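You operate a simulated robot arm through the tools that you are given. There is no shell and no other tool. Be economical: measure what you need, move in short steps, check, and stop when the job is done.

The job below is to be done with a simulated robot arm. You get a single attempt, and the scene is never put back.

Task
Brush the orange set's rail clean and fit the copper pad.
Fine: work the rail brush on the lane-side rail by the cover till no spatter is left and lay it back, then push the copper pad home between the lugs of the pad seat. The drive key stays off and the index pin in. Nip no finger at frames, clips or levers; drop, knock or topple nothing. What is to be rubbed or washed off counts as gone when no trace of it is left.

Only the result counts: the job must be done as asked and must still hold three seconds after the hand-in. Knocking over, shifting, dropping, spilling or breaking anything else fails it. Lids that push on must go on centred and level and be pressed home; caps that screw on are set level and turned clockwise until they are tight.

Robot
A 6-joint arm with a two-finger parallel gripper on a trunk, on a base that drives. Base frame: it is fixed to the floor where the robot stands at the start and does not move with it; the origin is under the middle of the robot, x ahead of it, y to its left, z up. Units: mm, rad, N and s.
With the tool pointing down near the work surface it reaches from about 320 to 700 mm from the robot's upright axis, wherever it stands. Its first joint turns from -2.897 to 2.897 rad. Places, roughly: blue hoop clip [2500, 700, 1300]; blue mandrel handwheel [2200, 500, 900]; blue spindle lever [2100, 600, 1000]; brass pad [5000, -1500, 750]; green hoop clip [-1900, 800, 1300]; green mandrel handwheel [-2200, 500, 900]; green spindle lever [-2300, 600, 1000]; orange hoop clip [300, 700, 1300]; orange mandrel handwheel [0, 500, 900]; orange spindle lever [-100, 600, 1000]; pad seat on the rail [-600, 800, 1200]; something [0, 1000, 1200]. Payload 4.1 kg.
Tool frame: the origin (TCP) lies between the finger pads and is the grasp point; the fingertips stand 23 mm ahead of it; z points along the fingers, y is the line along which they close. The gripper opens to 94 mm. The fingers are 38 mm wide and 10 mm thick; the gripper's body (54 by 96 mm) begins 39 mm behind the TCP.
Orientation is that of the tool frame in the base frame, as [roll, pitch, yaw] about the fixed x, y, z axes, in that order (R = Rz(yaw) Ry(pitch) Rx(roll)). With the fingers straight down and closing along the base's y, the tool's x points along the base's -x, its y along +y and its z along -z.

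Tools
- The arm moves only by the tool nudge_tool. Its argument "steps" is a list that holds one entry, the list of rows, each a list of 6 numbers: the shift along the tool's x, y, z in mm, then the turn, a rotation vector about the tool's x, y, z in degrees. In form: [[[x, y, z, ax, ay, az], ...]]. A call has 1 to 10 rows; each row is the pose to reach, as a shift and turn from the pose commanded when the call began, along the tool's axes at that moment. "claw" is the closure in counts, from 0 (fully open) to 255 (shut), set as the call begins (left out, the last holds). Rows are played at 5 a second. More than 50 mm and 0.15 rad between two rows, or a gripper value outside its range, and nothing of the call is played. A pose out of reach is approached as far as the arm can. The call stops where the force on the tool passes 40 N (or 10 N more than at its start, if that is more) or the arm is blocked; 0.2 s more then pass. The fingers move at their own pace (about 45 mm/s each) and stop on an object; they squeeze with about 23 N. The grip force told is the motor's: it shows also when the fingers shut on nothing. Time passes only in rows, and 0.2 s behind the last, so rows that repeat a pose let the fingers close. The reply holds the time, the measured pose of the TCP, the force on the tool along the base axes, the opening and the grip force, in the units named above and with some noise, with the torque about the TCP (base axes, N m) and any sound that the robot's microphone picked up.
- Cameras (640 x 400 px; columns grow to the right, rows downward): "scene" is now at [-48.1, 215.7, 1421.6]; the picture's right is [0.97, -0.24, 0.00], its down [-0.23, -0.90, -0.38] and it looks along [0.09, 0.37, -0.92] (base axes); focal length 214 px, centre (320, 200). "wrist" rides on the gripper at [86, 16, -75] in the tool frame; the picture's right is [-0.18, 0.98, 0.00], its down [-0.58, -0.11, -0.81] and it looks along [-0.79, -0.15, 0.59] (tool axes); focal length 243 px, centre (320, 200). There is no depth. A picture from a camera that has moved, and an enlarged one, comes with that camera's place and axes in the base frame and with its lens. The place of the scene camera against the robot may be out by one fixed shift of up to 18 mm in any direction.
- capture(camera): a new picture of that camera. It takes no simulated time.
- slide_trunk(by): slides the trunk up (or, below 0, down) by that many mm; the arm and the scene camera ride with it, the base frame stays. It gives what a move gives, with no picture.
- drive_base(legs): drives the robot by 1 to 6 legs, each [ahead, turn to the left] in mm and rad, along the robot's own axes; the way and the turn of a leg run together, so that a leg with both is an arc; at most 1500 mm and 3.142 rad a leg. The arm and the cameras ride along, it lands a little off, and it stops where it bumps. It gives what a move gives.
- head_to(pan, tilt): turns the head with the scene camera to pan (to the left, within 2.705 rad either way) and tilt (down, from -0.506 to 1.204), counted from straight ahead of the robot. It gives what a move gives.
- inspect(camera, box): a new picture of the part [left, top, right, bottom] of that camera's present view, enlarged. It takes no simulated time.
- hand_in(): hands the job in; it is judged then, once.

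Go step by step. Nothing tells you exact positions but the pictures and the camera data: compare them with the known pose of the tool, close in by small moves and look again before you grip or let go. The budget is 120 turns and 98 pictures, counting those below and the enlarged ones. Unless the task says otherwise, let go and move clear before handing in, and close with one line.

The tools are called after "Call:" as name(argument=value, ...) on one line, values as JSON. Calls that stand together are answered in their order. nudge_tool: Moves the arm, as the interface text tells. Its arguments: {"type":"object","properties":{"steps":{"type":"array","items":{"type":"array","items":{"type":"array","items":{"type":"number"}}}},"claw":{"type":"number"}},"required":["steps"]} The other tools are called the same way: slide_trunk (by) slides the trunk up or down; drive_base (legs) drives the base; head_to (pan, tilt) turns the head that bears the scene camera; capture (camera) takes a picture; inspect (camera, box) takes an enlarged picture of a part of a camera's view; hand_in () hands the job in.

At the start:

```text
time_s: 0.0
tool_pos: [378.6, 205.0, 999.9]
tool_rot: [3.141, 0.001, -3.141]
force: [0.3, 0.4, 0.4]
moment: [0.01, -0.02, 0.02]
grip_width: 94.0
grasp_force: 0.0
trunk travel left (down, up): [-400.0, 190.0]
robot x, y, heading: [-1.6, 8.8, 0.002]
head pan, tilt: [1.323, 1.176]
```

scene: 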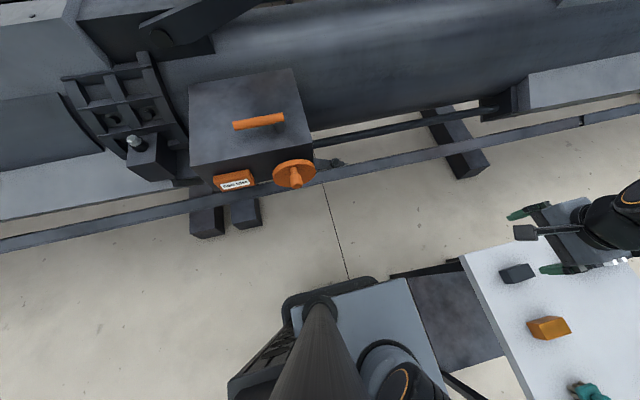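
wrist: 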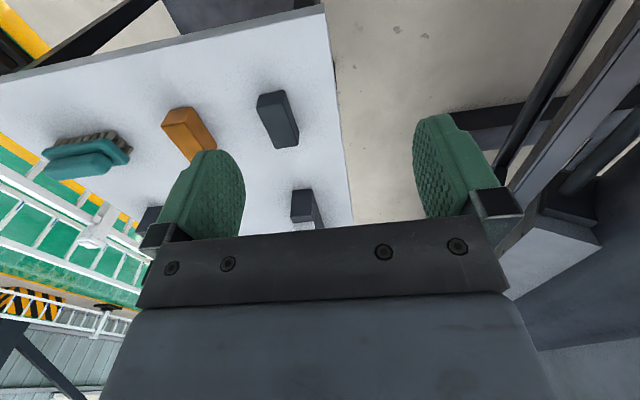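

I see a long machine to the robot's left (orange set) and a white tray ahead with a teal brush, a copper-coloured block and dark blocks. I'll look round with the head first.

Call:
head_to(pan=0.0, tilt=0.9)

Call:
capture(camera="scene")

Call:
head_to(pan=1.57, tilt=0.5)

Call:
capture(camera="scene")

Call:
head_to(pan=2.3, tilt=0.5)

Call:
capture(camera="scene")

```text
time_s: 1.5
tool_pos: [377.0, 203.4, 1000.6]
tool_rot: [3.14, -0.001, 3.142]
force: [0.9, 0.4, 0.3]
moment: [-0.02, 0.01, 0.01]
grip_width: 94.2
grasp_force: 0.1
trunk travel left (down, up): [-400.0, 190.0]
robot x, y, heading: [2.2, -4.7, 0.003]
head pan, tilt: [0.0, 0.901]
```

```text
95 pictures are left
camera scene: at [13.3, 159.8, 1440.1], right [0.0, -1.0, 0.0], down [-0.78, 0.0, -0.62], along [0.62, 0.0, -0.78], focal length 214 px, centre (320, 200)
```

scene: 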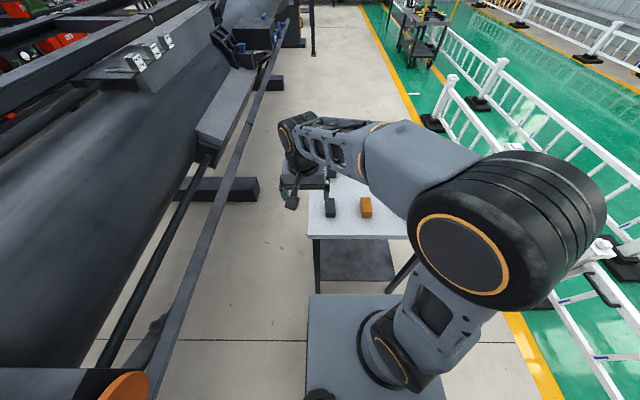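

```text
time_s: 3.1
tool_pos: [378.2, 203.6, 1000.2]
tool_rot: [-3.141, 0.001, 3.141]
force: [0.5, 0.0, -0.6]
moment: [0.01, 0.02, 0.03]
grip_width: 94.3
grasp_force: 0.0
trunk travel left (down, up): [-400.0, 190.0]
robot x, y, heading: [-1.0, 0.3, -0.003]
head pan, tilt: [1.571, 0.499]
```

```text
94 pictures are left
camera scene: at [-62.2, 250.7, 1474.0], right [1.0, 0.0, 0.0], down [0.0, -0.48, -0.88], along [0.0, 0.88, -0.48], focal length 214 px, centre (320, 200)
```

scene: 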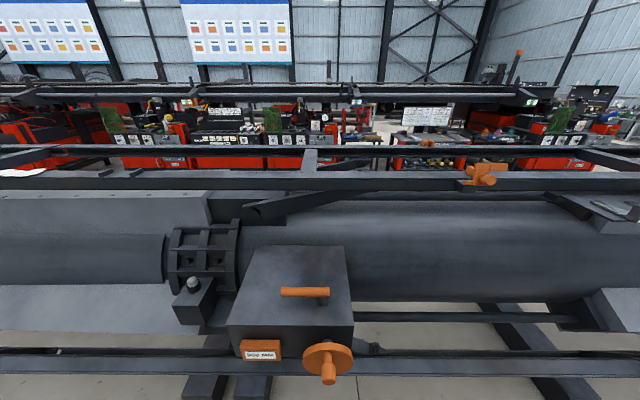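

```text
time_s: 4.2
tool_pos: [378.0, 204.8, 999.8]
tool_rot: [-3.141, 0.001, -3.142]
force: [0.3, 0.8, -0.7]
moment: [0.02, 0.02, 0.0]
grip_width: 94.1
grasp_force: 0.1
trunk travel left (down, up): [-400.0, 190.0]
robot x, y, heading: [-2.6, -0.9, 0.002]
head pan, tilt: [2.3, 0.499]
```

```text
93 pictures are left
camera scene: at [-122.8, 227.6, 1474.0], right [0.75, 0.67, 0.0], down [0.32, -0.36, -0.88], along [-0.58, 0.65, -0.48], focal length 214 px, centre (320, 200)
```

scene: 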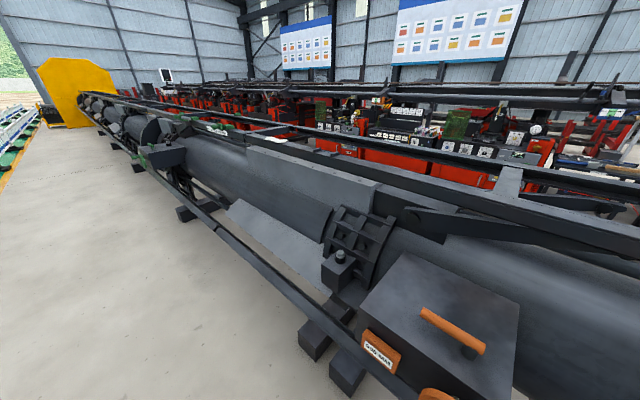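

The pad seat should be on the upper rail to the left of the box. I'll enlarge the views toward it.

Call:
inspect(camera="scene", box=[120, 90, 440, 290])

Call:
head_to(pan=1.9, tilt=0.6)

Call:
inspect(camera="scene", box=[0, 50, 400, 300])

Call:
inspect(camera="wrist", box=[0, 50, 360, 275])

```text
2.00 times, centred on (280, 190) of scene
camera zoom: at [-122.8, 227.6, 1474.0], right [0.75, 0.67, 0.0], down [0.32, -0.36, -0.88], along [-0.58, 0.65, -0.48], focal length 429 px, centre (400, 220)
```

zoom: 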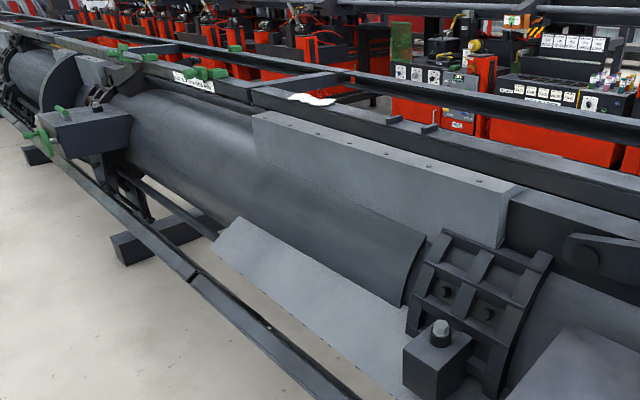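

```text
time_s: 5.1
tool_pos: [379.1, 204.6, 999.4]
tool_rot: [3.141, 0.001, 3.141]
force: [0.2, 0.4, 0.2]
moment: [0.02, 0.02, 0.0]
grip_width: 93.9
grasp_force: 0.1
trunk travel left (down, up): [-400.0, 190.0]
robot x, y, heading: [0.1, -2.8, 0.002]
head pan, tilt: [1.901, 0.6]
```

```text
1.60 times, centred on (200, 175) of scene
camera zoom: at [-90.9, 243.4, 1464.9], right [0.95, 0.32, 0.0], down [0.18, -0.53, -0.83], along [-0.27, 0.78, -0.56], focal length 343 px, centre (512, 240)
```

zoom: 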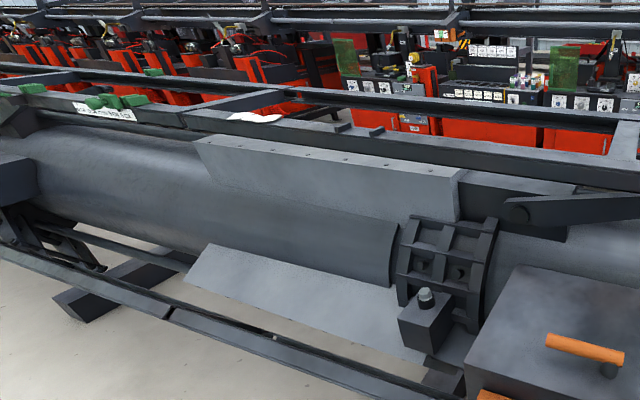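

```text
1.78 times, centred on (180, 162) of wrist
camera zoom: at [291.6, 219.8, 1074.4], right [0.18, 0.98, 0.0], down [0.58, -0.11, 0.81], along [0.79, -0.15, -0.59], focal length 431 px, centre (569, 267)
```

zoom: 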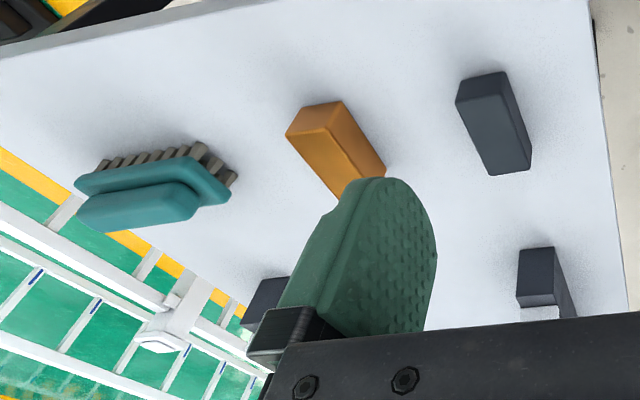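

The pad seat looks like two small lugs on the upper lane-side rail. The tray holds the brush near (500,-217) and the copper block near (490,-22), so I'll move over toward the brush and look.

Call:
nudge_tool(steps=[[[-12, -42, 0, 0, 0, 0], [-24, -84, 0, 0, 0, 0], [-36, -126, 0, 0, 0, 0], [-48, -168, 0, 0, 0, 0], [-60, -210, 0, 0, 0, 0], [-72, -252, 0, 0, 0, 0], [-84, -294, 0, 0, 0, 0], [-96, -336, 0, 0, 0, 0], [-108, -378, 0, 0, 0, 0], [-120, -421, 0, 0, 0, 0]]], claw=0)

Call:
capture(camera="wrist")

Call:
head_to(pan=-0.2, tilt=0.8)

Call:
capture(camera="scene")

```text
time_s: 7.3
tool_pos: [500.8, -216.3, 999.9]
tool_rot: [3.142, 0.0, -3.14]
force: [0.2, -0.2, -0.6]
moment: [0.03, 0.04, 0.0]
grip_width: 94.3
grasp_force: 0.0
trunk travel left (down, up): [-400.0, 190.0]
robot x, y, heading: [1.8, 0.4, 0.0]
head pan, tilt: [1.901, 0.6]
```

```text
89 pictures are left
camera wrist: at [414.5, -201.2, 1074.4], right [0.18, 0.98, 0.0], down [0.58, -0.11, 0.81], along [0.79, -0.15, -0.59], focal length 243 px, centre (320, 200)
```

wrist: 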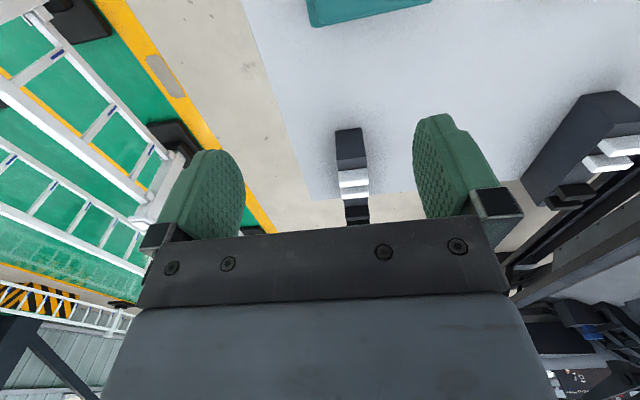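

```text
time_s: 9.3
tool_pos: [501.7, -216.0, 1000.9]
tool_rot: [3.141, 0.0, -3.141]
force: [0.1, 0.4, 0.5]
moment: [0.04, 0.02, -0.03]
grip_width: 93.9
grasp_force: 0.0
trunk travel left (down, up): [-400.0, 190.0]
robot x, y, heading: [-0.2, 4.6, -0.001]
head pan, tilt: [-0.201, 0.799]
```

```text
88 pictures are left
camera scene: at [16.9, 143.6, 1448.1], right [-0.2, -0.98, 0.0], down [-0.7, 0.14, -0.7], along [0.68, -0.14, -0.72], focal length 214 px, centre (320, 200)
```

scene: 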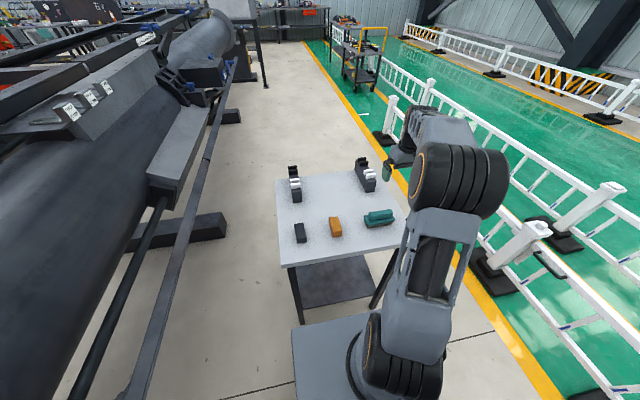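

Brush is nearly below the camera; I'll back up ~130 mm to view it properly.

Call:
nudge_tool(steps=[[[45, 15, 0, 0, 0, 0], [90, 30, 0, 0, 0, 0], [135, 45, 0, 0, 0, 0], [135, 45, 0, 0, 0, 0]]])

Call:
capture(camera="wrist")

Call:
inspect(camera="scene", box=[260, 140, 420, 240])

```text
time_s: 10.3
tool_pos: [365.9, -171.2, 999.0]
tool_rot: [-3.14, 0.0, 3.141]
force: [0.4, 0.4, 0.0]
moment: [-0.03, -0.01, 0.01]
grip_width: 94.1
grasp_force: 0.1
trunk travel left (down, up): [-400.0, 190.0]
robot x, y, heading: [0.8, 1.6, 0.0]
head pan, tilt: [-0.201, 0.799]
```

```text
87 pictures are left
camera wrist: at [278.1, -156.3, 1072.6], right [0.18, 0.98, 0.0], down [0.58, -0.11, 0.81], along [0.79, -0.15, -0.59], focal length 243 px, centre (320, 200)
```

wrist: 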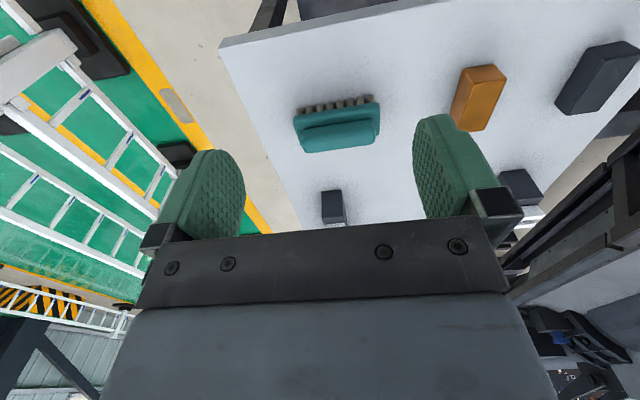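

```text
4.00 times, centred on (340, 190) of scene
camera zoom: at [16.4, 143.8, 1448.0], right [-0.2, -0.98, 0.0], down [-0.7, 0.14, -0.7], along [0.68, -0.14, -0.72], focal length 858 px, centre (240, 240)
```

zoom: 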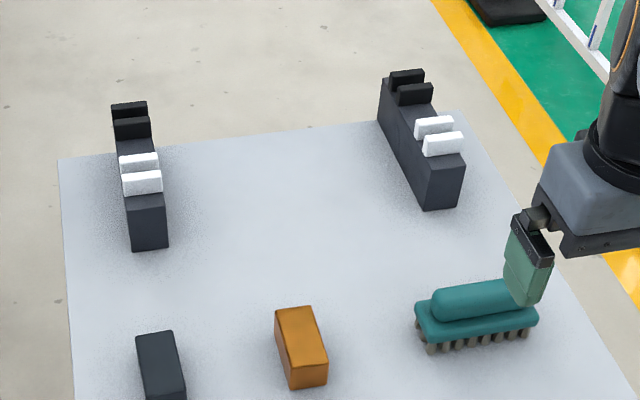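

The brush lies along y with a grip ridge on top, at about (468,-172) and z≈830. I'll move above it while turning the fingers to close across it.

Call:
nudge_tool(steps=[[[-10, 0, 0, 0, 0, 8.5], [-20, 0, 0, 0, 0, 17], [-30, 0, 0, 0, 0, 25.5], [-40, 0, 0, 0, 0, 34], [-50, 0, 0, 0, 0, 42.5], [-60, 0, 0, 0, 0, 51], [-70, 0, 10, 0, 0, 59.5], [-80, 0, 20, 0, 0, 68], [-90, 0, 30, 0, 0, 76.5], [-100, 0, 40, 0, 0, 85]]])

Call:
nudge_tool(steps=[[[0, 0, 0, 0, 0, 5], [0, 0, 0, 0, 0, 5]]])

Call:
capture(camera="wrist")

Call:
inspect(camera="scene", box=[300, 160, 460, 260])

```text
time_s: 12.5
tool_pos: [464.0, -171.6, 959.5]
tool_rot: [3.141, 0.0, 1.658]
force: [-0.1, -0.4, -1.5]
moment: [-0.02, 0.02, 0.02]
grip_width: 93.9
grasp_force: 0.1
trunk travel left (down, up): [-400.0, 190.0]
robot x, y, heading: [-2.6, 0.5, -0.001]
head pan, tilt: [-0.201, 0.799]
```

```text
time_s: 13.1
tool_pos: [463.3, -172.1, 958.3]
tool_rot: [3.142, -0.001, 1.572]
force: [0.8, -0.1, -0.1]
moment: [0.0, -0.04, 0.01]
grip_width: 94.2
grasp_force: 0.0
trunk travel left (down, up): [-400.0, 190.0]
robot x, y, heading: [1.9, 1.6, 0.002]
head pan, tilt: [-0.201, 0.799]
```

```text
85 pictures are left
camera wrist: at [479.9, -86.6, 1033.5], right [0.98, -0.19, 0.0], down [-0.11, -0.58, 0.81], along [-0.15, -0.79, -0.59], focal length 243 px, centre (320, 200)
```

wrist: 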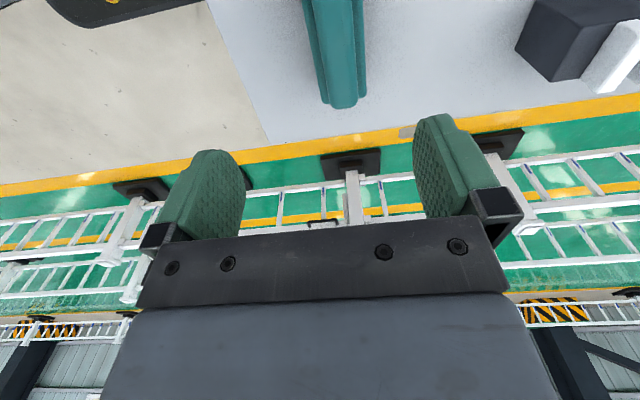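

```text
4.00 times, centred on (380, 210) of scene
camera zoom: at [16.8, 143.5, 1448.0], right [-0.2, -0.98, 0.0], down [-0.7, 0.14, -0.7], along [0.68, -0.14, -0.72], focal length 858 px, centre (80, 160)
```

zoom: 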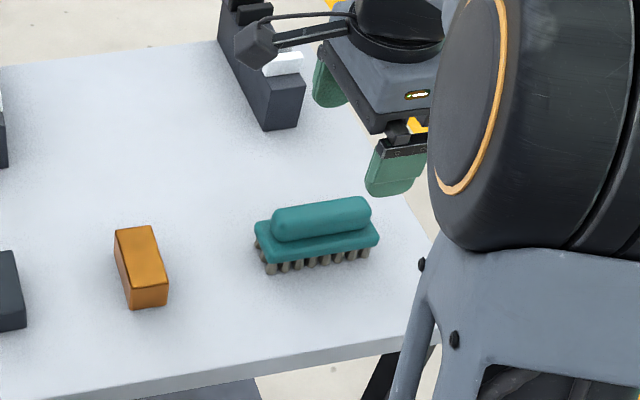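

The ridge lies at x≈478; I'll shift +15 in x, descend to about 875 and check.

Call:
nudge_tool(steps=[[[0, 15, 40, 0, 0, 0], [0, 15, 85, 0, 0, 0], [0, 15, 85, 0, 0, 0]]])

Call:
inspect(camera="scene", box=[320, 170, 448, 250])

Call:
capture(camera="wrist")

```text
time_s: 13.9
tool_pos: [479.3, -173.7, 875.6]
tool_rot: [3.141, 0.0, 1.57]
force: [0.1, 0.6, -0.1]
moment: [0.03, 0.0, 0.04]
grip_width: 94.3
grasp_force: 0.2
trunk travel left (down, up): [-400.0, 190.0]
robot x, y, heading: [-0.4, -1.2, -0.001]
head pan, tilt: [-0.201, 0.799]
```

```text
5.00 times, centred on (384, 210) of scene
camera zoom: at [17.1, 143.5, 1448.1], right [-0.2, -0.98, 0.0], down [-0.7, 0.14, -0.7], along [0.68, -0.14, -0.72], focal length 1072 px, centre (0, 150)
```

zoom: 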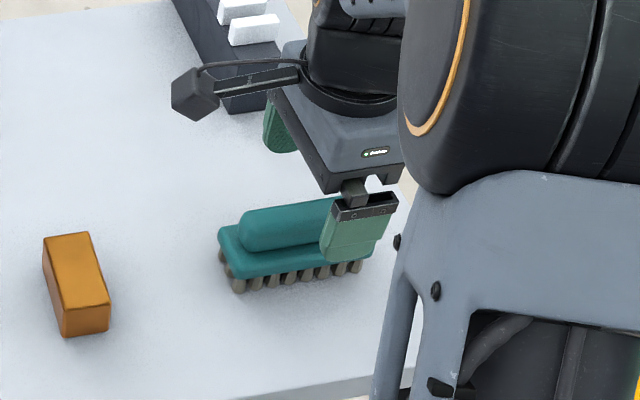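

```text
82 pictures are left
camera wrist: at [494.7, -88.1, 950.4], right [0.98, -0.18, 0.0], down [-0.11, -0.58, 0.81], along [-0.15, -0.79, -0.59], focal length 243 px, centre (320, 200)
```

wrist: 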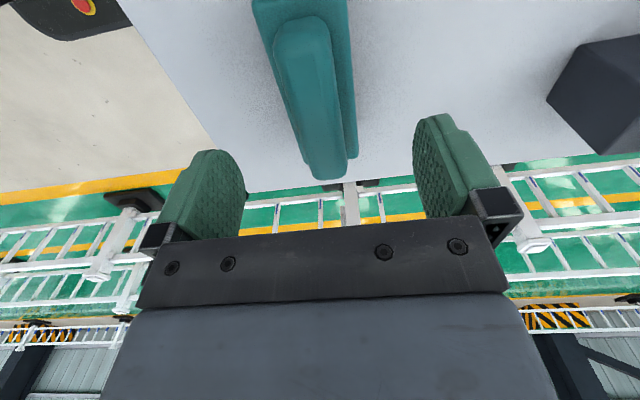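

Ridge centre measured at about (478,-175), top z≈820. I'll descend to TCP 826 and close.

Call:
nudge_tool(steps=[[[0, -1, 25, 0, 0, 0], [0, -1, 49, 0, 0, 0], [0, -1, 49, 0, 0, 0]]])

Call:
nudge_tool(steps=[[[0, 0, 0, 0, 0, 0], [0, 0, 0, 0, 0, 0], [0, 0, 0, 0, 0, 0], [0, 0, 0, 0, 0, 0], [0, 0, 0, 0, 0, 0], [0, 0, 0, 0, 0, 0]]], claw=255)

Call:
inspect(camera="scene", box=[320, 170, 448, 250])

```text
time_s: 14.7
tool_pos: [476.8, -172.4, 828.1]
tool_rot: [-3.141, -0.002, 1.571]
force: [0.4, -0.2, 0.8]
moment: [0.01, 0.01, 0.0]
grip_width: 94.2
grasp_force: 0.0
trunk travel left (down, up): [-400.0, 190.0]
robot x, y, heading: [-3.1, -2.5, -0.0]
head pan, tilt: [-0.201, 0.799]
```

```text
time_s: 16.1
tool_pos: [477.6, -172.4, 827.8]
tool_rot: [3.141, 0.0, 1.571]
force: [-0.1, -0.8, 0.6]
moment: [0.01, -0.03, 0.0]
grip_width: 44.5
grasp_force: 23.0
trunk travel left (down, up): [-400.0, 190.0]
robot x, y, heading: [-0.6, -0.4, 0.0]
head pan, tilt: [-0.201, 0.799]
```

```text
5.00 times, centred on (384, 210) of scene
camera zoom: at [16.9, 143.5, 1448.1], right [-0.2, -0.98, 0.0], down [-0.7, 0.14, -0.7], along [0.68, -0.14, -0.72], focal length 1072 px, centre (0, 150)
```

zoom: 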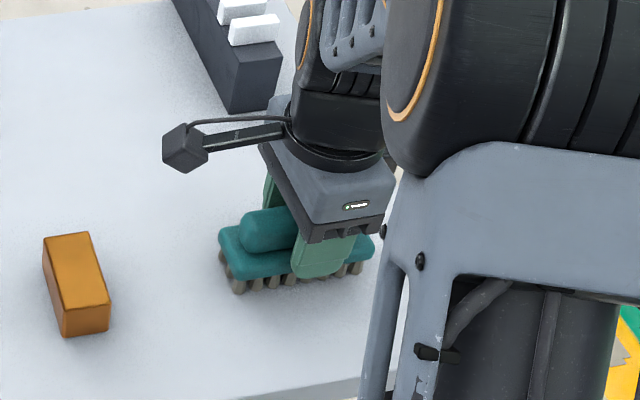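

The fingers hold the base block (44 mm). I'll reopen a little, go 8 mm deeper for a surer grip, and close again.

Call:
nudge_tool(steps=[[[0, 0, 0, 0, 0, 0], [0, 0, 0, 0, 0, 0], [0, 0, 8, 0, 0, 0], [0, 0, 8, 0, 0, 0]]], claw=80)

Call:
nudge_tool(steps=[[[0, 0, 0, 0, 0, 0], [0, 0, 0, 0, 0, 0], [0, 0, 0, 0, 0, 0], [0, 0, 0, 0, 0, 0], [0, 0, 0, 0, 0, 0], [0, 0, 0, 0, 0, 0]]], claw=255)

Call:
nudge_tool(steps=[[[0, 0, -15, 0, 0, 0], [0, 0, -15, 0, 0, 0]]])

Call:
inspect(camera="scene", box=[320, 170, 448, 250])

```text
time_s: 17.1
tool_pos: [477.7, -173.4, 818.0]
tool_rot: [3.14, 0.002, 1.571]
force: [-0.4, -0.4, -0.3]
moment: [-0.01, -0.03, 0.02]
grip_width: 64.3
grasp_force: 0.1
trunk travel left (down, up): [-400.0, 190.0]
robot x, y, heading: [4.0, -2.0, 0.001]
head pan, tilt: [-0.201, 0.799]
```

```text
time_s: 18.5
tool_pos: [478.0, -172.5, 818.0]
tool_rot: [-3.141, 0.002, 1.571]
force: [-0.7, 0.2, 0.6]
moment: [-0.03, 0.0, 0.0]
grip_width: 44.5
grasp_force: 23.3
trunk travel left (down, up): [-400.0, 190.0]
robot x, y, heading: [1.8, -0.8, -0.0]
head pan, tilt: [-0.201, 0.799]
```

```text
time_s: 19.1
tool_pos: [476.7, -171.6, 833.0]
tool_rot: [-3.141, 0.0, 1.571]
force: [0.1, -0.4, 0.9]
moment: [0.02, 0.0, 0.01]
grip_width: 44.2
grasp_force: 23.3
trunk travel left (down, up): [-400.0, 190.0]
robot x, y, heading: [-0.7, -2.4, 0.002]
head pan, tilt: [-0.201, 0.799]
```

```text
5.00 times, centred on (384, 210) of scene
camera zoom: at [16.8, 143.6, 1448.1], right [-0.2, -0.98, 0.0], down [-0.7, 0.14, -0.7], along [0.68, -0.14, -0.72], focal length 1072 px, centre (0, 150)
```

zoom: 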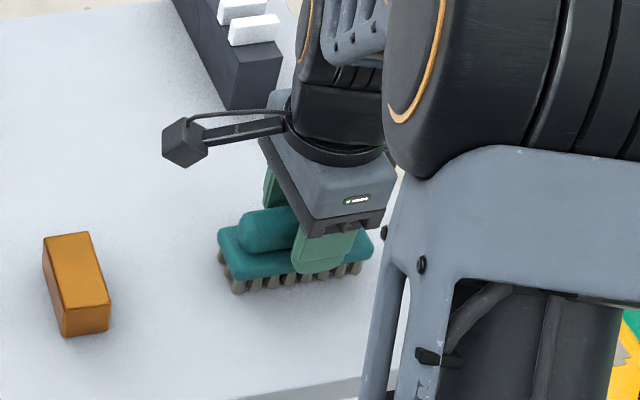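

Not clear whether the brush came up; I'll lift 50 mm more and look.

Call:
nudge_tool(steps=[[[0, 0, -25, 0, 0, 0], [0, 0, -50, 0, 0, 0], [0, 0, -50, 0, 0, 0]]])

Call:
capture(camera="scene")

```text
time_s: 19.9
tool_pos: [476.4, -172.1, 882.8]
tool_rot: [-3.141, 0.001, 1.57]
force: [-0.2, -0.1, -1.1]
moment: [-0.04, -0.01, 0.05]
grip_width: 44.3
grasp_force: 23.1
trunk travel left (down, up): [-400.0, 190.0]
robot x, y, heading: [-5.1, -0.2, 0.001]
head pan, tilt: [-0.201, 0.799]
```

```text
79 pictures are left
camera scene: at [16.8, 143.6, 1448.0], right [-0.2, -0.98, 0.0], down [-0.7, 0.14, -0.7], along [0.68, -0.14, -0.72], focal length 214 px, centre (320, 200)
```

scene: 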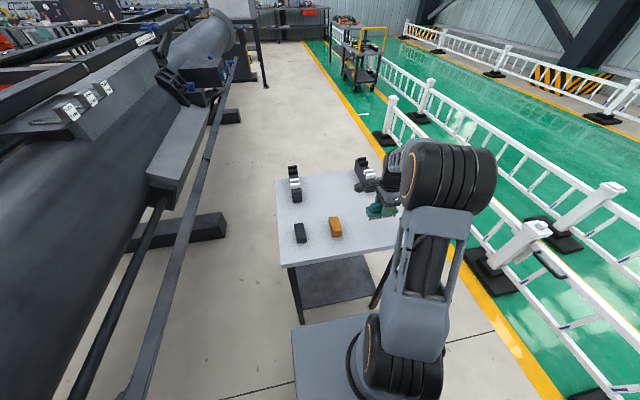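

The brush is held. Now I'll raise it (trunk and arm) before backing toward the pad-seat end.

Call:
slide_trunk(by=150)

Call:
nudge_tool(steps=[[[0, 0, -50, 0, 0, 0], [0, 0, -100, 0, 0, 0], [0, 0, -150, 0, 0, 0], [0, 0, -200, 0, 0, 0], [0, 0, -250, 0, 0, 0], [0, 0, -300, 0, 0, 0], [0, 0, -300, 0, 0, 0]]])

Call:
drive_base(legs=[[-600, 0]])

Call:
head_to(pan=1.57, tilt=0.6)

Call:
capture(camera="scene")

```text
time_s: 21.6
tool_pos: [477.0, -172.1, 1032.3]
tool_rot: [-3.141, 0.0, 1.571]
force: [-0.3, -0.3, -1.6]
moment: [0.02, 0.02, -0.04]
grip_width: 44.3
grasp_force: 23.2
trunk travel left (down, up): [-550.0, 40.0]
robot x, y, heading: [0.2, 2.3, -0.003]
head pan, tilt: [-0.201, 0.799]
```

```text
time_s: 23.2
tool_pos: [476.9, -172.8, 1335.8]
tool_rot: [-3.141, -0.001, 1.57]
force: [0.6, 0.6, -0.8]
moment: [0.03, 0.05, 0.0]
grip_width: 44.7
grasp_force: 23.3
trunk travel left (down, up): [-550.0, 40.0]
robot x, y, heading: [-1.7, 0.8, 0.002]
head pan, tilt: [-0.201, 0.799]
```

```text
time_s: 26.7
tool_pos: [-144.8, -174.7, 1336.6]
tool_rot: [-3.141, -0.001, 1.55]
force: [0.1, -0.2, -1.6]
moment: [-0.01, 0.0, 0.03]
grip_width: 44.4
grasp_force: 23.1
trunk travel left (down, up): [-550.0, 40.0]
robot x, y, heading: [-620.7, 7.1, -0.018]
head pan, tilt: [-0.201, 0.799]
```

```text
time_s: 28.5
tool_pos: [-145.3, -175.4, 1335.8]
tool_rot: [-3.14, 0.001, 1.551]
force: [0.5, -1.2, -0.1]
moment: [0.05, -0.02, 0.01]
grip_width: 44.3
grasp_force: 23.2
trunk travel left (down, up): [-550.0, 40.0]
robot x, y, heading: [-619.1, 3.7, -0.02]
head pan, tilt: [1.571, 0.6]
```

```text
78 pictures are left
camera scene: at [-675.4, 254.8, 1614.9], right [1.0, -0.02, 0.0], down [-0.01, -0.56, -0.83], along [0.02, 0.82, -0.56], focal length 214 px, centre (320, 200)
```

scene: 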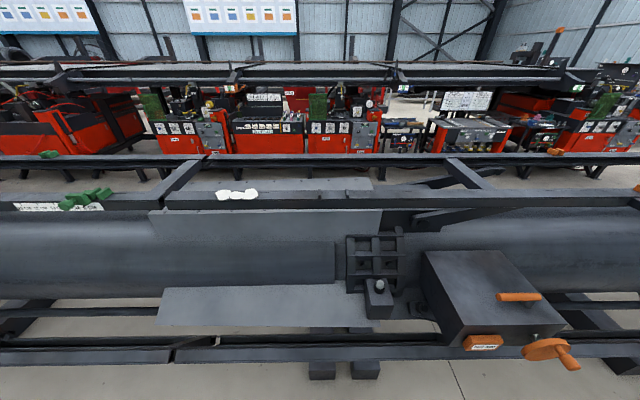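

White blobs (the spatter) appear on the upper near rail beside the top cover. I'll enlarge.

Call:
inspect(camera="scene", box=[180, 160, 340, 260])

Call:
inspect(camera="scene", box=[140, 260, 300, 360])

```text
4.00 times, centred on (260, 210) of scene
camera zoom: at [-675.4, 254.8, 1614.9], right [1.0, -0.02, 0.0], down [-0.01, -0.56, -0.83], along [0.02, 0.82, -0.56], focal length 858 px, centre (560, 160)
```

zoom: 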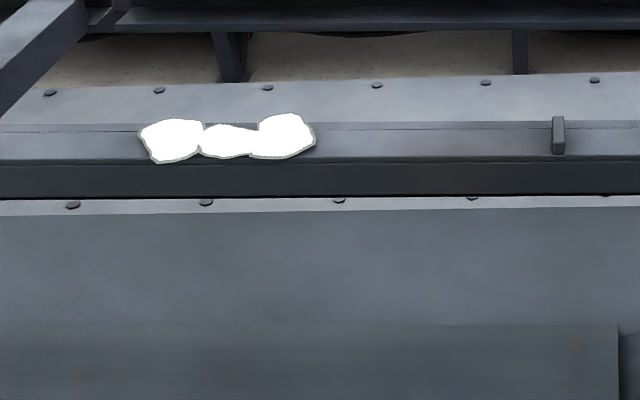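

```text
4.00 times, centred on (220, 310) of scene
camera zoom: at [-675.4, 254.8, 1614.9], right [1.0, -0.02, 0.0], down [-0.01, -0.56, -0.83], along [0.02, 0.82, -0.56], focal length 858 px, centre (720, -240)
```

zoom: 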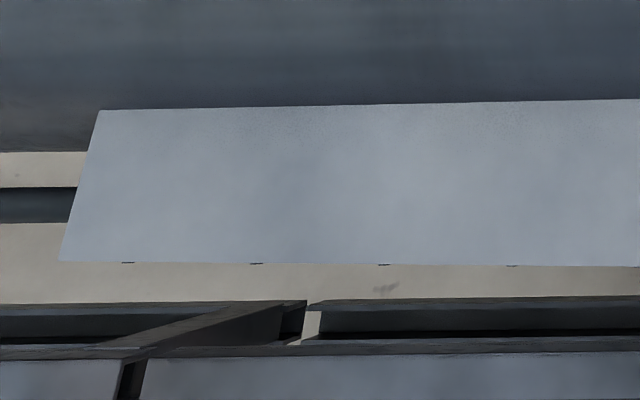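

Spatter centre ≈(-920,816,1255), spanning x −990..−850; lugs at x≈−660 and −576. I'll raise the trunk, back up a bit, turn to face the machine and close in.

Call:
slide_trunk(by=40)

Call:
drive_base(legs=[[-150, 0], [0, 1.59]])

Call:
head_to(pan=0.0, tilt=0.7)

Call:
capture(camera="scene")

```text
time_s: 29.3
tool_pos: [-143.6, -175.9, 1375.7]
tool_rot: [-3.141, 0.0, 1.551]
force: [0.3, 0.2, -0.8]
moment: [-0.05, 0.02, 0.02]
grip_width: 44.6
grasp_force: 22.5
trunk travel left (down, up): [-590.0, 0.0]
robot x, y, heading: [-616.9, 4.5, -0.016]
head pan, tilt: [1.571, 0.6]
```

```text
time_s: 34.5
tool_pos: [-582.9, 480.0, 1376.7]
tool_rot: [3.141, 0.0, 3.115]
force: [-0.7, -0.4, -2.1]
moment: [-0.01, 0.01, 0.0]
grip_width: 44.5
grasp_force: 23.4
trunk travel left (down, up): [-590.0, 0.0]
robot x, y, heading: [-768.4, 9.1, 1.545]
head pan, tilt: [1.571, 0.6]
```

```text
time_s: 36.1
tool_pos: [-582.8, 481.4, 1375.5]
tool_rot: [-3.14, 0.0, 3.114]
force: [0.7, 0.3, -0.5]
moment: [0.01, -0.01, -0.01]
grip_width: 44.0
grasp_force: 23.1
trunk travel left (down, up): [-590.0, 0.0]
robot x, y, heading: [-766.2, 12.3, 1.545]
head pan, tilt: [0.0, 0.7]
```

```text
75 pictures are left
camera scene: at [-935.3, 31.0, 1646.3], right [1.0, -0.03, 0.0], down [-0.02, -0.64, -0.76], along [0.02, 0.76, -0.64], focal length 214 px, centre (320, 200)
```

scene: 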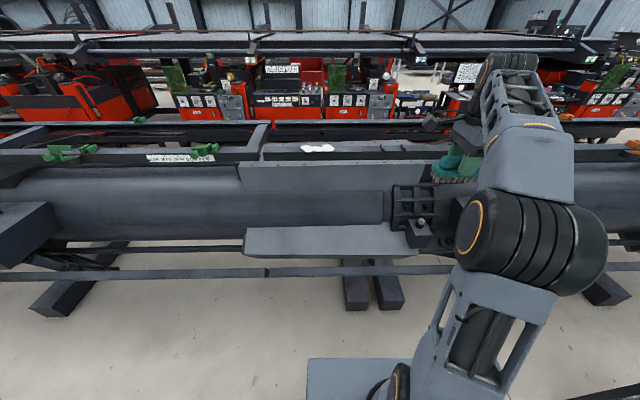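

Clear ahead. Driving 175 mm closer.

Call:
drive_base(legs=[[175, 0.02]])

Call:
capture(camera="scene")

Call:
capture(camera="wrist")

```text
time_s: 37.6
tool_pos: [-591.8, 658.8, 1375.0]
tool_rot: [-3.14, -0.001, 3.137]
force: [-0.3, 0.7, -1.5]
moment: [-0.02, 0.01, -0.03]
grip_width: 44.3
grasp_force: 22.9
trunk travel left (down, up): [-590.0, 0.0]
robot x, y, heading: [-764.0, 185.3, 1.567]
head pan, tilt: [0.0, 0.7]
```

```text
74 pictures are left
camera scene: at [-933.2, 202.2, 1646.3], right [1.0, 0.0, 0.0], down [0.0, -0.64, -0.76], along [0.0, 0.76, -0.64], focal length 214 px, centre (320, 200)
```

scene: 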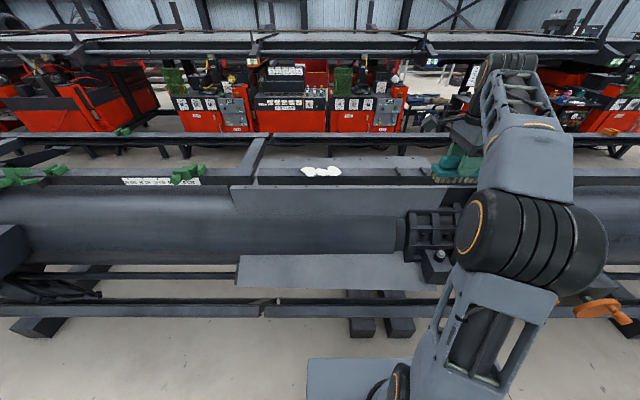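

```text
73 pictures are left
camera wrist: at [-677.0, 674.5, 1450.0], right [0.19, 0.98, 0.0], down [0.58, -0.11, 0.81], along [0.79, -0.15, -0.59], focal length 243 px, centre (320, 200)
```

wrist: 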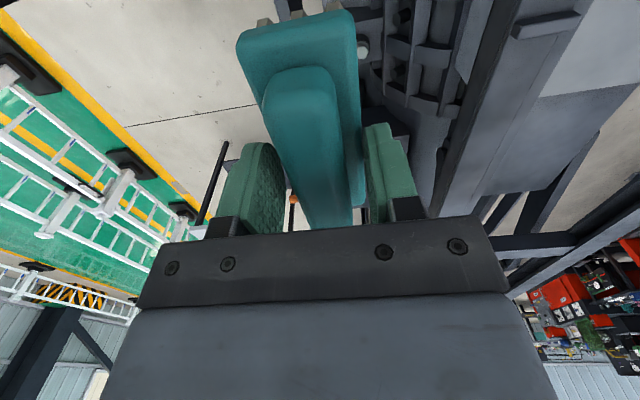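

The lug seen from the wrist confirms rail centre y≈816, z≈1255. Moving the brush above the spatter.

Call:
nudge_tool(steps=[[[41, 19, 0, 0, 0, 0], [82, 38, 0, 0, 0, 0], [123, 57, 0, 0, 0, 0], [164, 78, 0, 0, 0, 0], [205, 98, 0, 0, 0, 0], [246, 117, 0, 0, 0, 0], [287, 137, 0, 0, 0, 0], [329, 157, 0, 0, 0, 0], [329, 157, 0, 0, 0, 0]]])

Call:
capture(camera="wrist")

Call:
inspect(camera="scene", box=[240, 120, 400, 220])

```text
time_s: 39.6
tool_pos: [-898.8, 767.7, 1342.1]
tool_rot: [-3.142, -0.001, 3.138]
force: [1.3, 0.0, -0.8]
moment: [-0.02, 0.03, 0.0]
grip_width: 44.2
grasp_force: 23.3
out of reach, approached as far as the arm can: row 6, 7, 8, 9
trunk travel left (down, up): [-590.0, 0.0]
robot x, y, heading: [-765.0, 182.7, 1.562]
head pan, tilt: [0.0, 0.7]
```

```text
72 pictures are left
camera wrist: at [-986.3, 784.7, 1417.5], right [0.19, 0.98, 0.0], down [0.58, -0.11, 0.81], along [0.79, -0.15, -0.59], focal length 243 px, centre (320, 200)
```

wrist: 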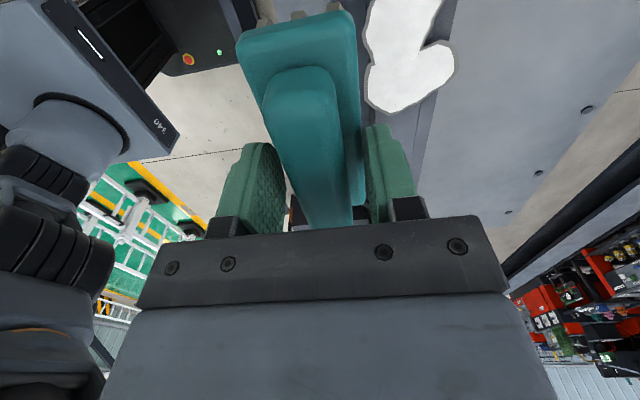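

```text
4.00 times, centred on (320, 170) of scene
camera zoom: at [-932.7, 200.7, 1646.4], right [1.0, -0.01, 0.0], down [0.0, -0.64, -0.77], along [0.0, 0.77, -0.64], focal length 858 px, centre (320, 320)
```

zoom: 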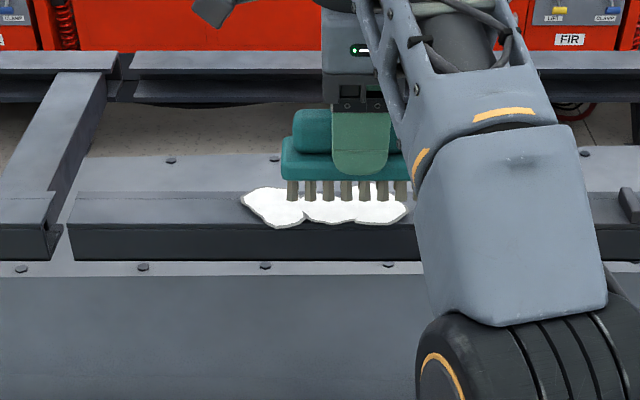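

The arm is at its reach limit here; I'll drive 70 mm closer.

Call:
drive_base(legs=[[70, 0]])

Call:
nudge_tool(steps=[[[0, 0, 0, 0, 0, 0]]])

Call:
capture(camera="wrist")

Call:
inspect(camera="scene", box=[240, 120, 400, 220])

```text
time_s: 40.6
tool_pos: [-900.5, 838.9, 1342.0]
tool_rot: [-3.14, 0.001, 3.138]
force: [0.2, 0.1, -2.1]
moment: [-0.01, 0.02, 0.04]
grip_width: 44.5
grasp_force: 23.0
trunk travel left (down, up): [-590.0, 0.0]
robot x, y, heading: [-761.8, 248.3, 1.57]
head pan, tilt: [0.0, 0.7]
```

```text
time_s: 41.0
tool_pos: [-899.2, 839.1, 1341.3]
tool_rot: [-3.142, 0.0, 3.138]
force: [0.4, 0.0, -0.8]
moment: [0.0, -0.02, 0.03]
grip_width: 44.4
grasp_force: 22.9
trunk travel left (down, up): [-590.0, 0.0]
robot x, y, heading: [-764.9, 252.8, 1.569]
head pan, tilt: [0.0, 0.7]
```

```text
70 pictures are left
camera wrist: at [-986.8, 853.8, 1416.8], right [0.19, 0.98, 0.0], down [0.58, -0.11, 0.81], along [0.79, -0.15, -0.59], focal length 243 px, centre (320, 200)
```

wrist: 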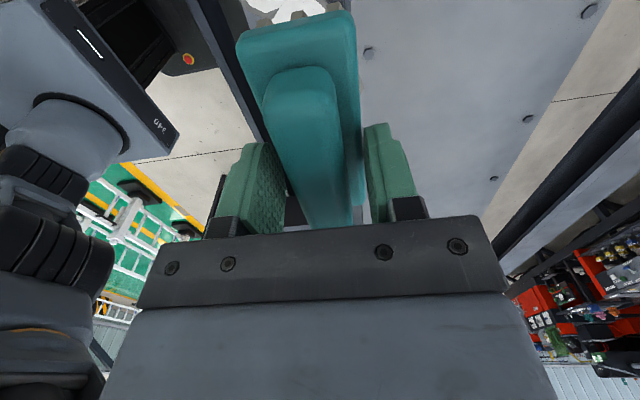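

```text
4.00 times, centred on (320, 170) of scene
camera zoom: at [-933.1, 269.7, 1646.3], right [1.0, 0.0, 0.0], down [0.0, -0.64, -0.76], along [0.0, 0.76, -0.64], focal length 858 px, centre (320, 320)
```

zoom: 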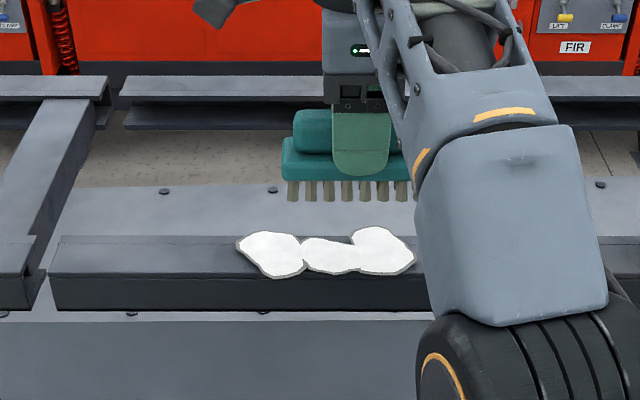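

Spatter spans x −990..−850, y 785..850. I'll centre over it and lower to 1312.

Call:
nudge_tool(steps=[[[20, -23, 0, 0, 0, 0], [20, -23, 30, 0, 0, 0], [20, -23, 30, 0, 0, 0]]])

Call:
inspect(camera="scene", box=[240, 120, 400, 220])

```text
time_s: 41.8
tool_pos: [-921.0, 816.3, 1315.1]
tool_rot: [-3.141, 0.0, 3.138]
force: [0.4, -0.2, -0.7]
moment: [-0.02, 0.03, 0.0]
grip_width: 44.4
grasp_force: 23.4
trunk travel left (down, up): [-590.0, 0.0]
robot x, y, heading: [-765.3, 249.5, 1.569]
head pan, tilt: [0.0, 0.7]
```

```text
4.00 times, centred on (320, 170) of scene
camera zoom: at [-933.1, 269.6, 1646.3], right [1.0, 0.0, 0.0], down [0.0, -0.64, -0.76], along [0.0, 0.76, -0.64], focal length 858 px, centre (320, 320)
```

zoom: 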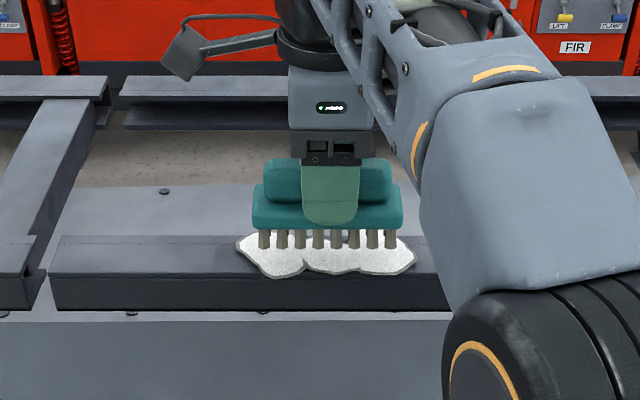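

Bristles are ~15 mm above the rail. Lowering gently until force shows.

Call:
nudge_tool(steps=[[[0, 0, 6, 0, 0, 0], [0, 0, 12, 0, 0, 0]]])

Call:
nudge_tool(steps=[[[0, 0, 2, 0, 0, 0], [0, 0, 4, 0, 0, 0]]])

Call:
inspect(camera="scene", box=[240, 120, 400, 220])

```text
time_s: 42.4
tool_pos: [-921.0, 814.5, 1301.9]
tool_rot: [3.14, 0.001, 3.138]
force: [-0.4, -0.2, -1.6]
moment: [0.03, -0.03, -0.02]
grip_width: 44.6
grasp_force: 22.6
trunk travel left (down, up): [-590.0, 0.0]
robot x, y, heading: [-765.5, 251.2, 1.567]
head pan, tilt: [0.0, 0.7]
```

```text
time_s: 43.0
tool_pos: [-921.2, 816.0, 1297.4]
tool_rot: [-3.14, -0.002, 3.139]
force: [-0.1, -0.1, -0.9]
moment: [0.0, 0.04, 0.0]
grip_width: 44.5
grasp_force: 23.1
trunk travel left (down, up): [-590.0, 0.0]
robot x, y, heading: [-768.0, 254.2, 1.57]
head pan, tilt: [0.0, 0.7]
```

```text
4.00 times, centred on (320, 170) of scene
camera zoom: at [-933.1, 269.5, 1646.3], right [1.0, 0.0, 0.0], down [0.0, -0.64, -0.76], along [0.0, 0.76, -0.64], focal length 858 px, centre (320, 320)
```

zoom: 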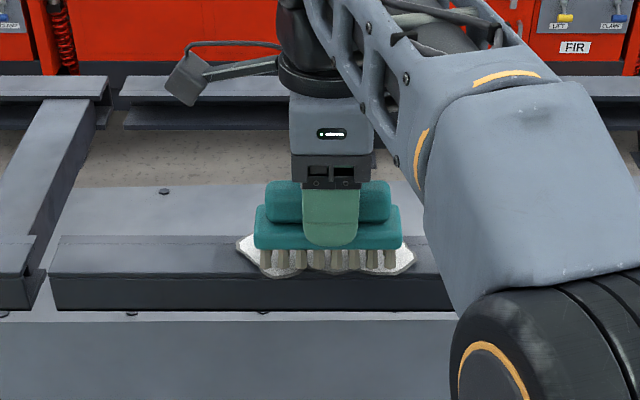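

No contact yet; continue in small steps.

Call:
nudge_tool(steps=[[[0, 0, 2, 0, 0, 0], [0, 0, 3, 0, 0, 0]]])

Call:
nudge_tool(steps=[[[0, 0, 2, 0, 0, 0], [0, 0, 3, 0, 0, 0]]])

Call:
inspect(camera="scene", box=[240, 120, 400, 220])

```text
time_s: 43.6
tool_pos: [-921.5, 816.5, 1293.8]
tool_rot: [-3.141, 0.0, 3.138]
force: [-0.1, -0.3, -1.4]
moment: [0.01, 0.04, -0.01]
grip_width: 44.6
grasp_force: 23.0
trunk travel left (down, up): [-590.0, 0.0]
robot x, y, heading: [-765.7, 253.0, 1.566]
head pan, tilt: [0.0, 0.7]
```

```text
time_s: 44.2
tool_pos: [-920.8, 815.9, 1291.2]
tool_rot: [3.141, 0.001, 3.138]
force: [-0.2, 0.6, -1.1]
moment: [-0.02, 0.0, 0.01]
grip_width: 44.6
grasp_force: 23.2
trunk travel left (down, up): [-590.0, 0.0]
robot x, y, heading: [-763.1, 252.0, 1.566]
head pan, tilt: [0.0, 0.7]
```

```text
4.00 times, centred on (320, 170) of scene
camera zoom: at [-933.1, 269.5, 1646.3], right [1.0, 0.0, 0.0], down [0.0, -0.64, -0.76], along [0.0, 0.76, -0.64], focal length 858 px, centre (320, 320)
```

zoom: 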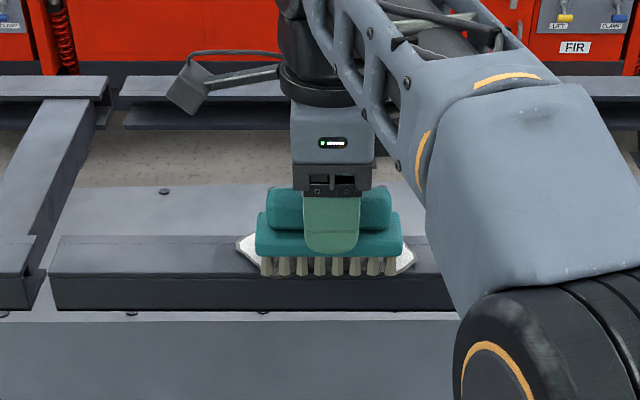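

Call:
nudge_tool(steps=[[[0, 0, 1, 0, 0, 0], [0, 0, 2, 0, 0, 0]]])

Call:
nudge_tool(steps=[[[0, 0, 1, 0, 0, 0], [0, 0, 2, 0, 0, 0]]])

Call:
inspect(camera="scene", box=[280, 160, 360, 210])

Call:
inspect(camera="wrist", box=[180, 0, 420, 150])

```text
time_s: 44.8
tool_pos: [-920.6, 815.3, 1288.3]
tool_rot: [-3.141, 0.0, 3.137]
force: [-0.5, -0.1, -1.1]
moment: [0.02, -0.02, 0.0]
grip_width: 44.4
grasp_force: 22.5
trunk travel left (down, up): [-590.0, 0.0]
robot x, y, heading: [-762.3, 247.7, 1.569]
head pan, tilt: [0.0, 0.7]
```

```text
time_s: 45.4
tool_pos: [-919.9, 814.6, 1287.8]
tool_rot: [3.141, -0.001, 3.138]
force: [0.3, -0.5, -1.6]
moment: [-0.02, 0.0, -0.01]
grip_width: 44.4
grasp_force: 22.8
trunk travel left (down, up): [-590.0, 0.0]
robot x, y, heading: [-764.7, 252.5, 1.567]
head pan, tilt: [0.0, 0.7]
```

```text
8.00 times, centred on (320, 185) of scene
camera zoom: at [-933.1, 269.4, 1646.3], right [1.0, 0.0, 0.0], down [0.0, -0.64, -0.76], along [0.0, 0.76, -0.64], focal length 1716 px, centre (320, 320)
```

zoom: 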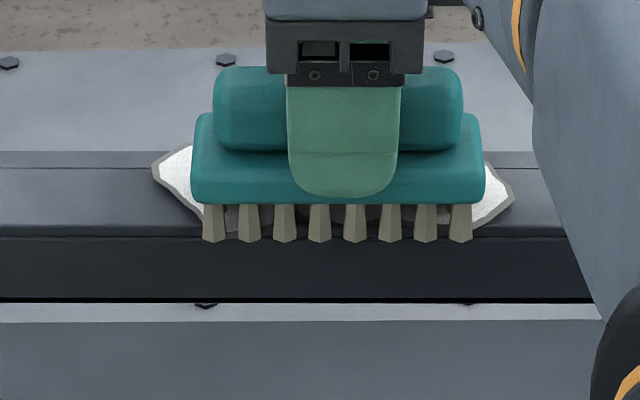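

```text
2.67 times, centred on (300, 75) of wrist
camera zoom: at [-1006.9, 830.2, 1361.2], right [0.19, 0.98, 0.0], down [0.58, -0.11, 0.81], along [0.79, -0.15, -0.59], focal length 647 px, centre (373, 533)
```

zoom: 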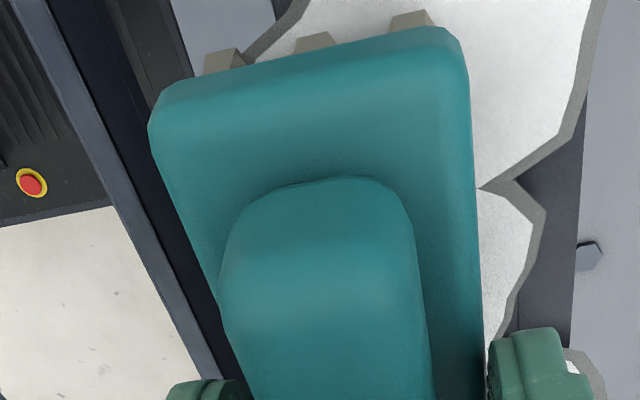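

The brush sits a bit to the lane side of the rail centre (≈822). I'll lift, shift +8 in y and press down again by small steps.

Call:
nudge_tool(steps=[[[0, 0, -5, 0, 0, 0], [0, 8, -5, 0, 0, 0], [0, 8, 0, 0, 0, 0], [0, 8, 0, 0, 0, 0]]])

Call:
nudge_tool(steps=[[[0, 0, 1, 0, 0, 0], [0, 0, 2, 0, 0, 0], [0, 0, 2, 0, 0, 0]]])

Call:
nudge_tool(steps=[[[0, 0, 1, 0, 0, 0], [0, 0, 2, 0, 0, 0], [0, 0, 2, 0, 0, 0]]])

Call:
inspect(camera="scene", box=[280, 160, 360, 210])

```text
time_s: 46.4
tool_pos: [-919.4, 823.6, 1287.5]
tool_rot: [-3.14, 0.0, 3.138]
force: [-0.3, 0.5, -0.2]
moment: [0.0, -0.01, -0.03]
grip_width: 44.4
grasp_force: 22.7
trunk travel left (down, up): [-590.0, 0.0]
robot x, y, heading: [-762.2, 251.4, 1.568]
head pan, tilt: [0.0, 0.7]
```

```text
time_s: 47.2
tool_pos: [-919.6, 823.7, 1285.1]
tool_rot: [3.141, 0.001, 3.139]
force: [-0.2, 0.1, -0.3]
moment: [-0.03, 0.0, 0.01]
grip_width: 44.3
grasp_force: 22.9
trunk travel left (down, up): [-590.0, 0.0]
robot x, y, heading: [-763.1, 253.3, 1.563]
head pan, tilt: [0.0, 0.7]
```

```text
time_s: 48.0
tool_pos: [-921.2, 822.7, 1285.9]
tool_rot: [3.136, -0.003, 3.137]
force: [-1.0, 4.6, 17.4]
moment: [0.11, -0.34, 0.07]
grip_width: 44.3
grasp_force: 22.7
trunk travel left (down, up): [-590.0, 0.0]
robot x, y, heading: [-763.7, 249.9, 1.563]
head pan, tilt: [0.0, 0.7]
```

```text
8.00 times, centred on (320, 185) of scene
camera zoom: at [-932.8, 268.7, 1646.6], right [1.0, 0.0, 0.0], down [0.0, -0.64, -0.77], along [0.0, 0.77, -0.64], focal length 1716 px, centre (320, 320)
```

zoom: 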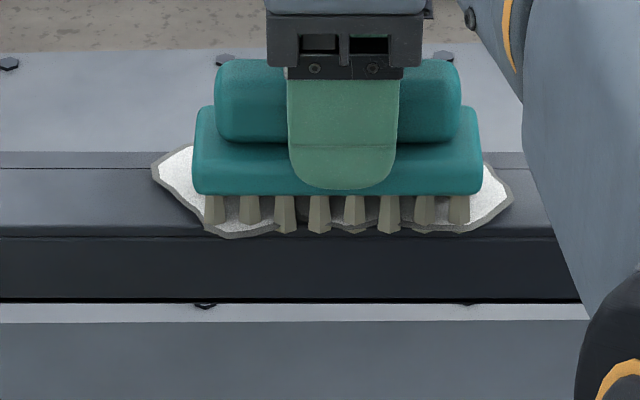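

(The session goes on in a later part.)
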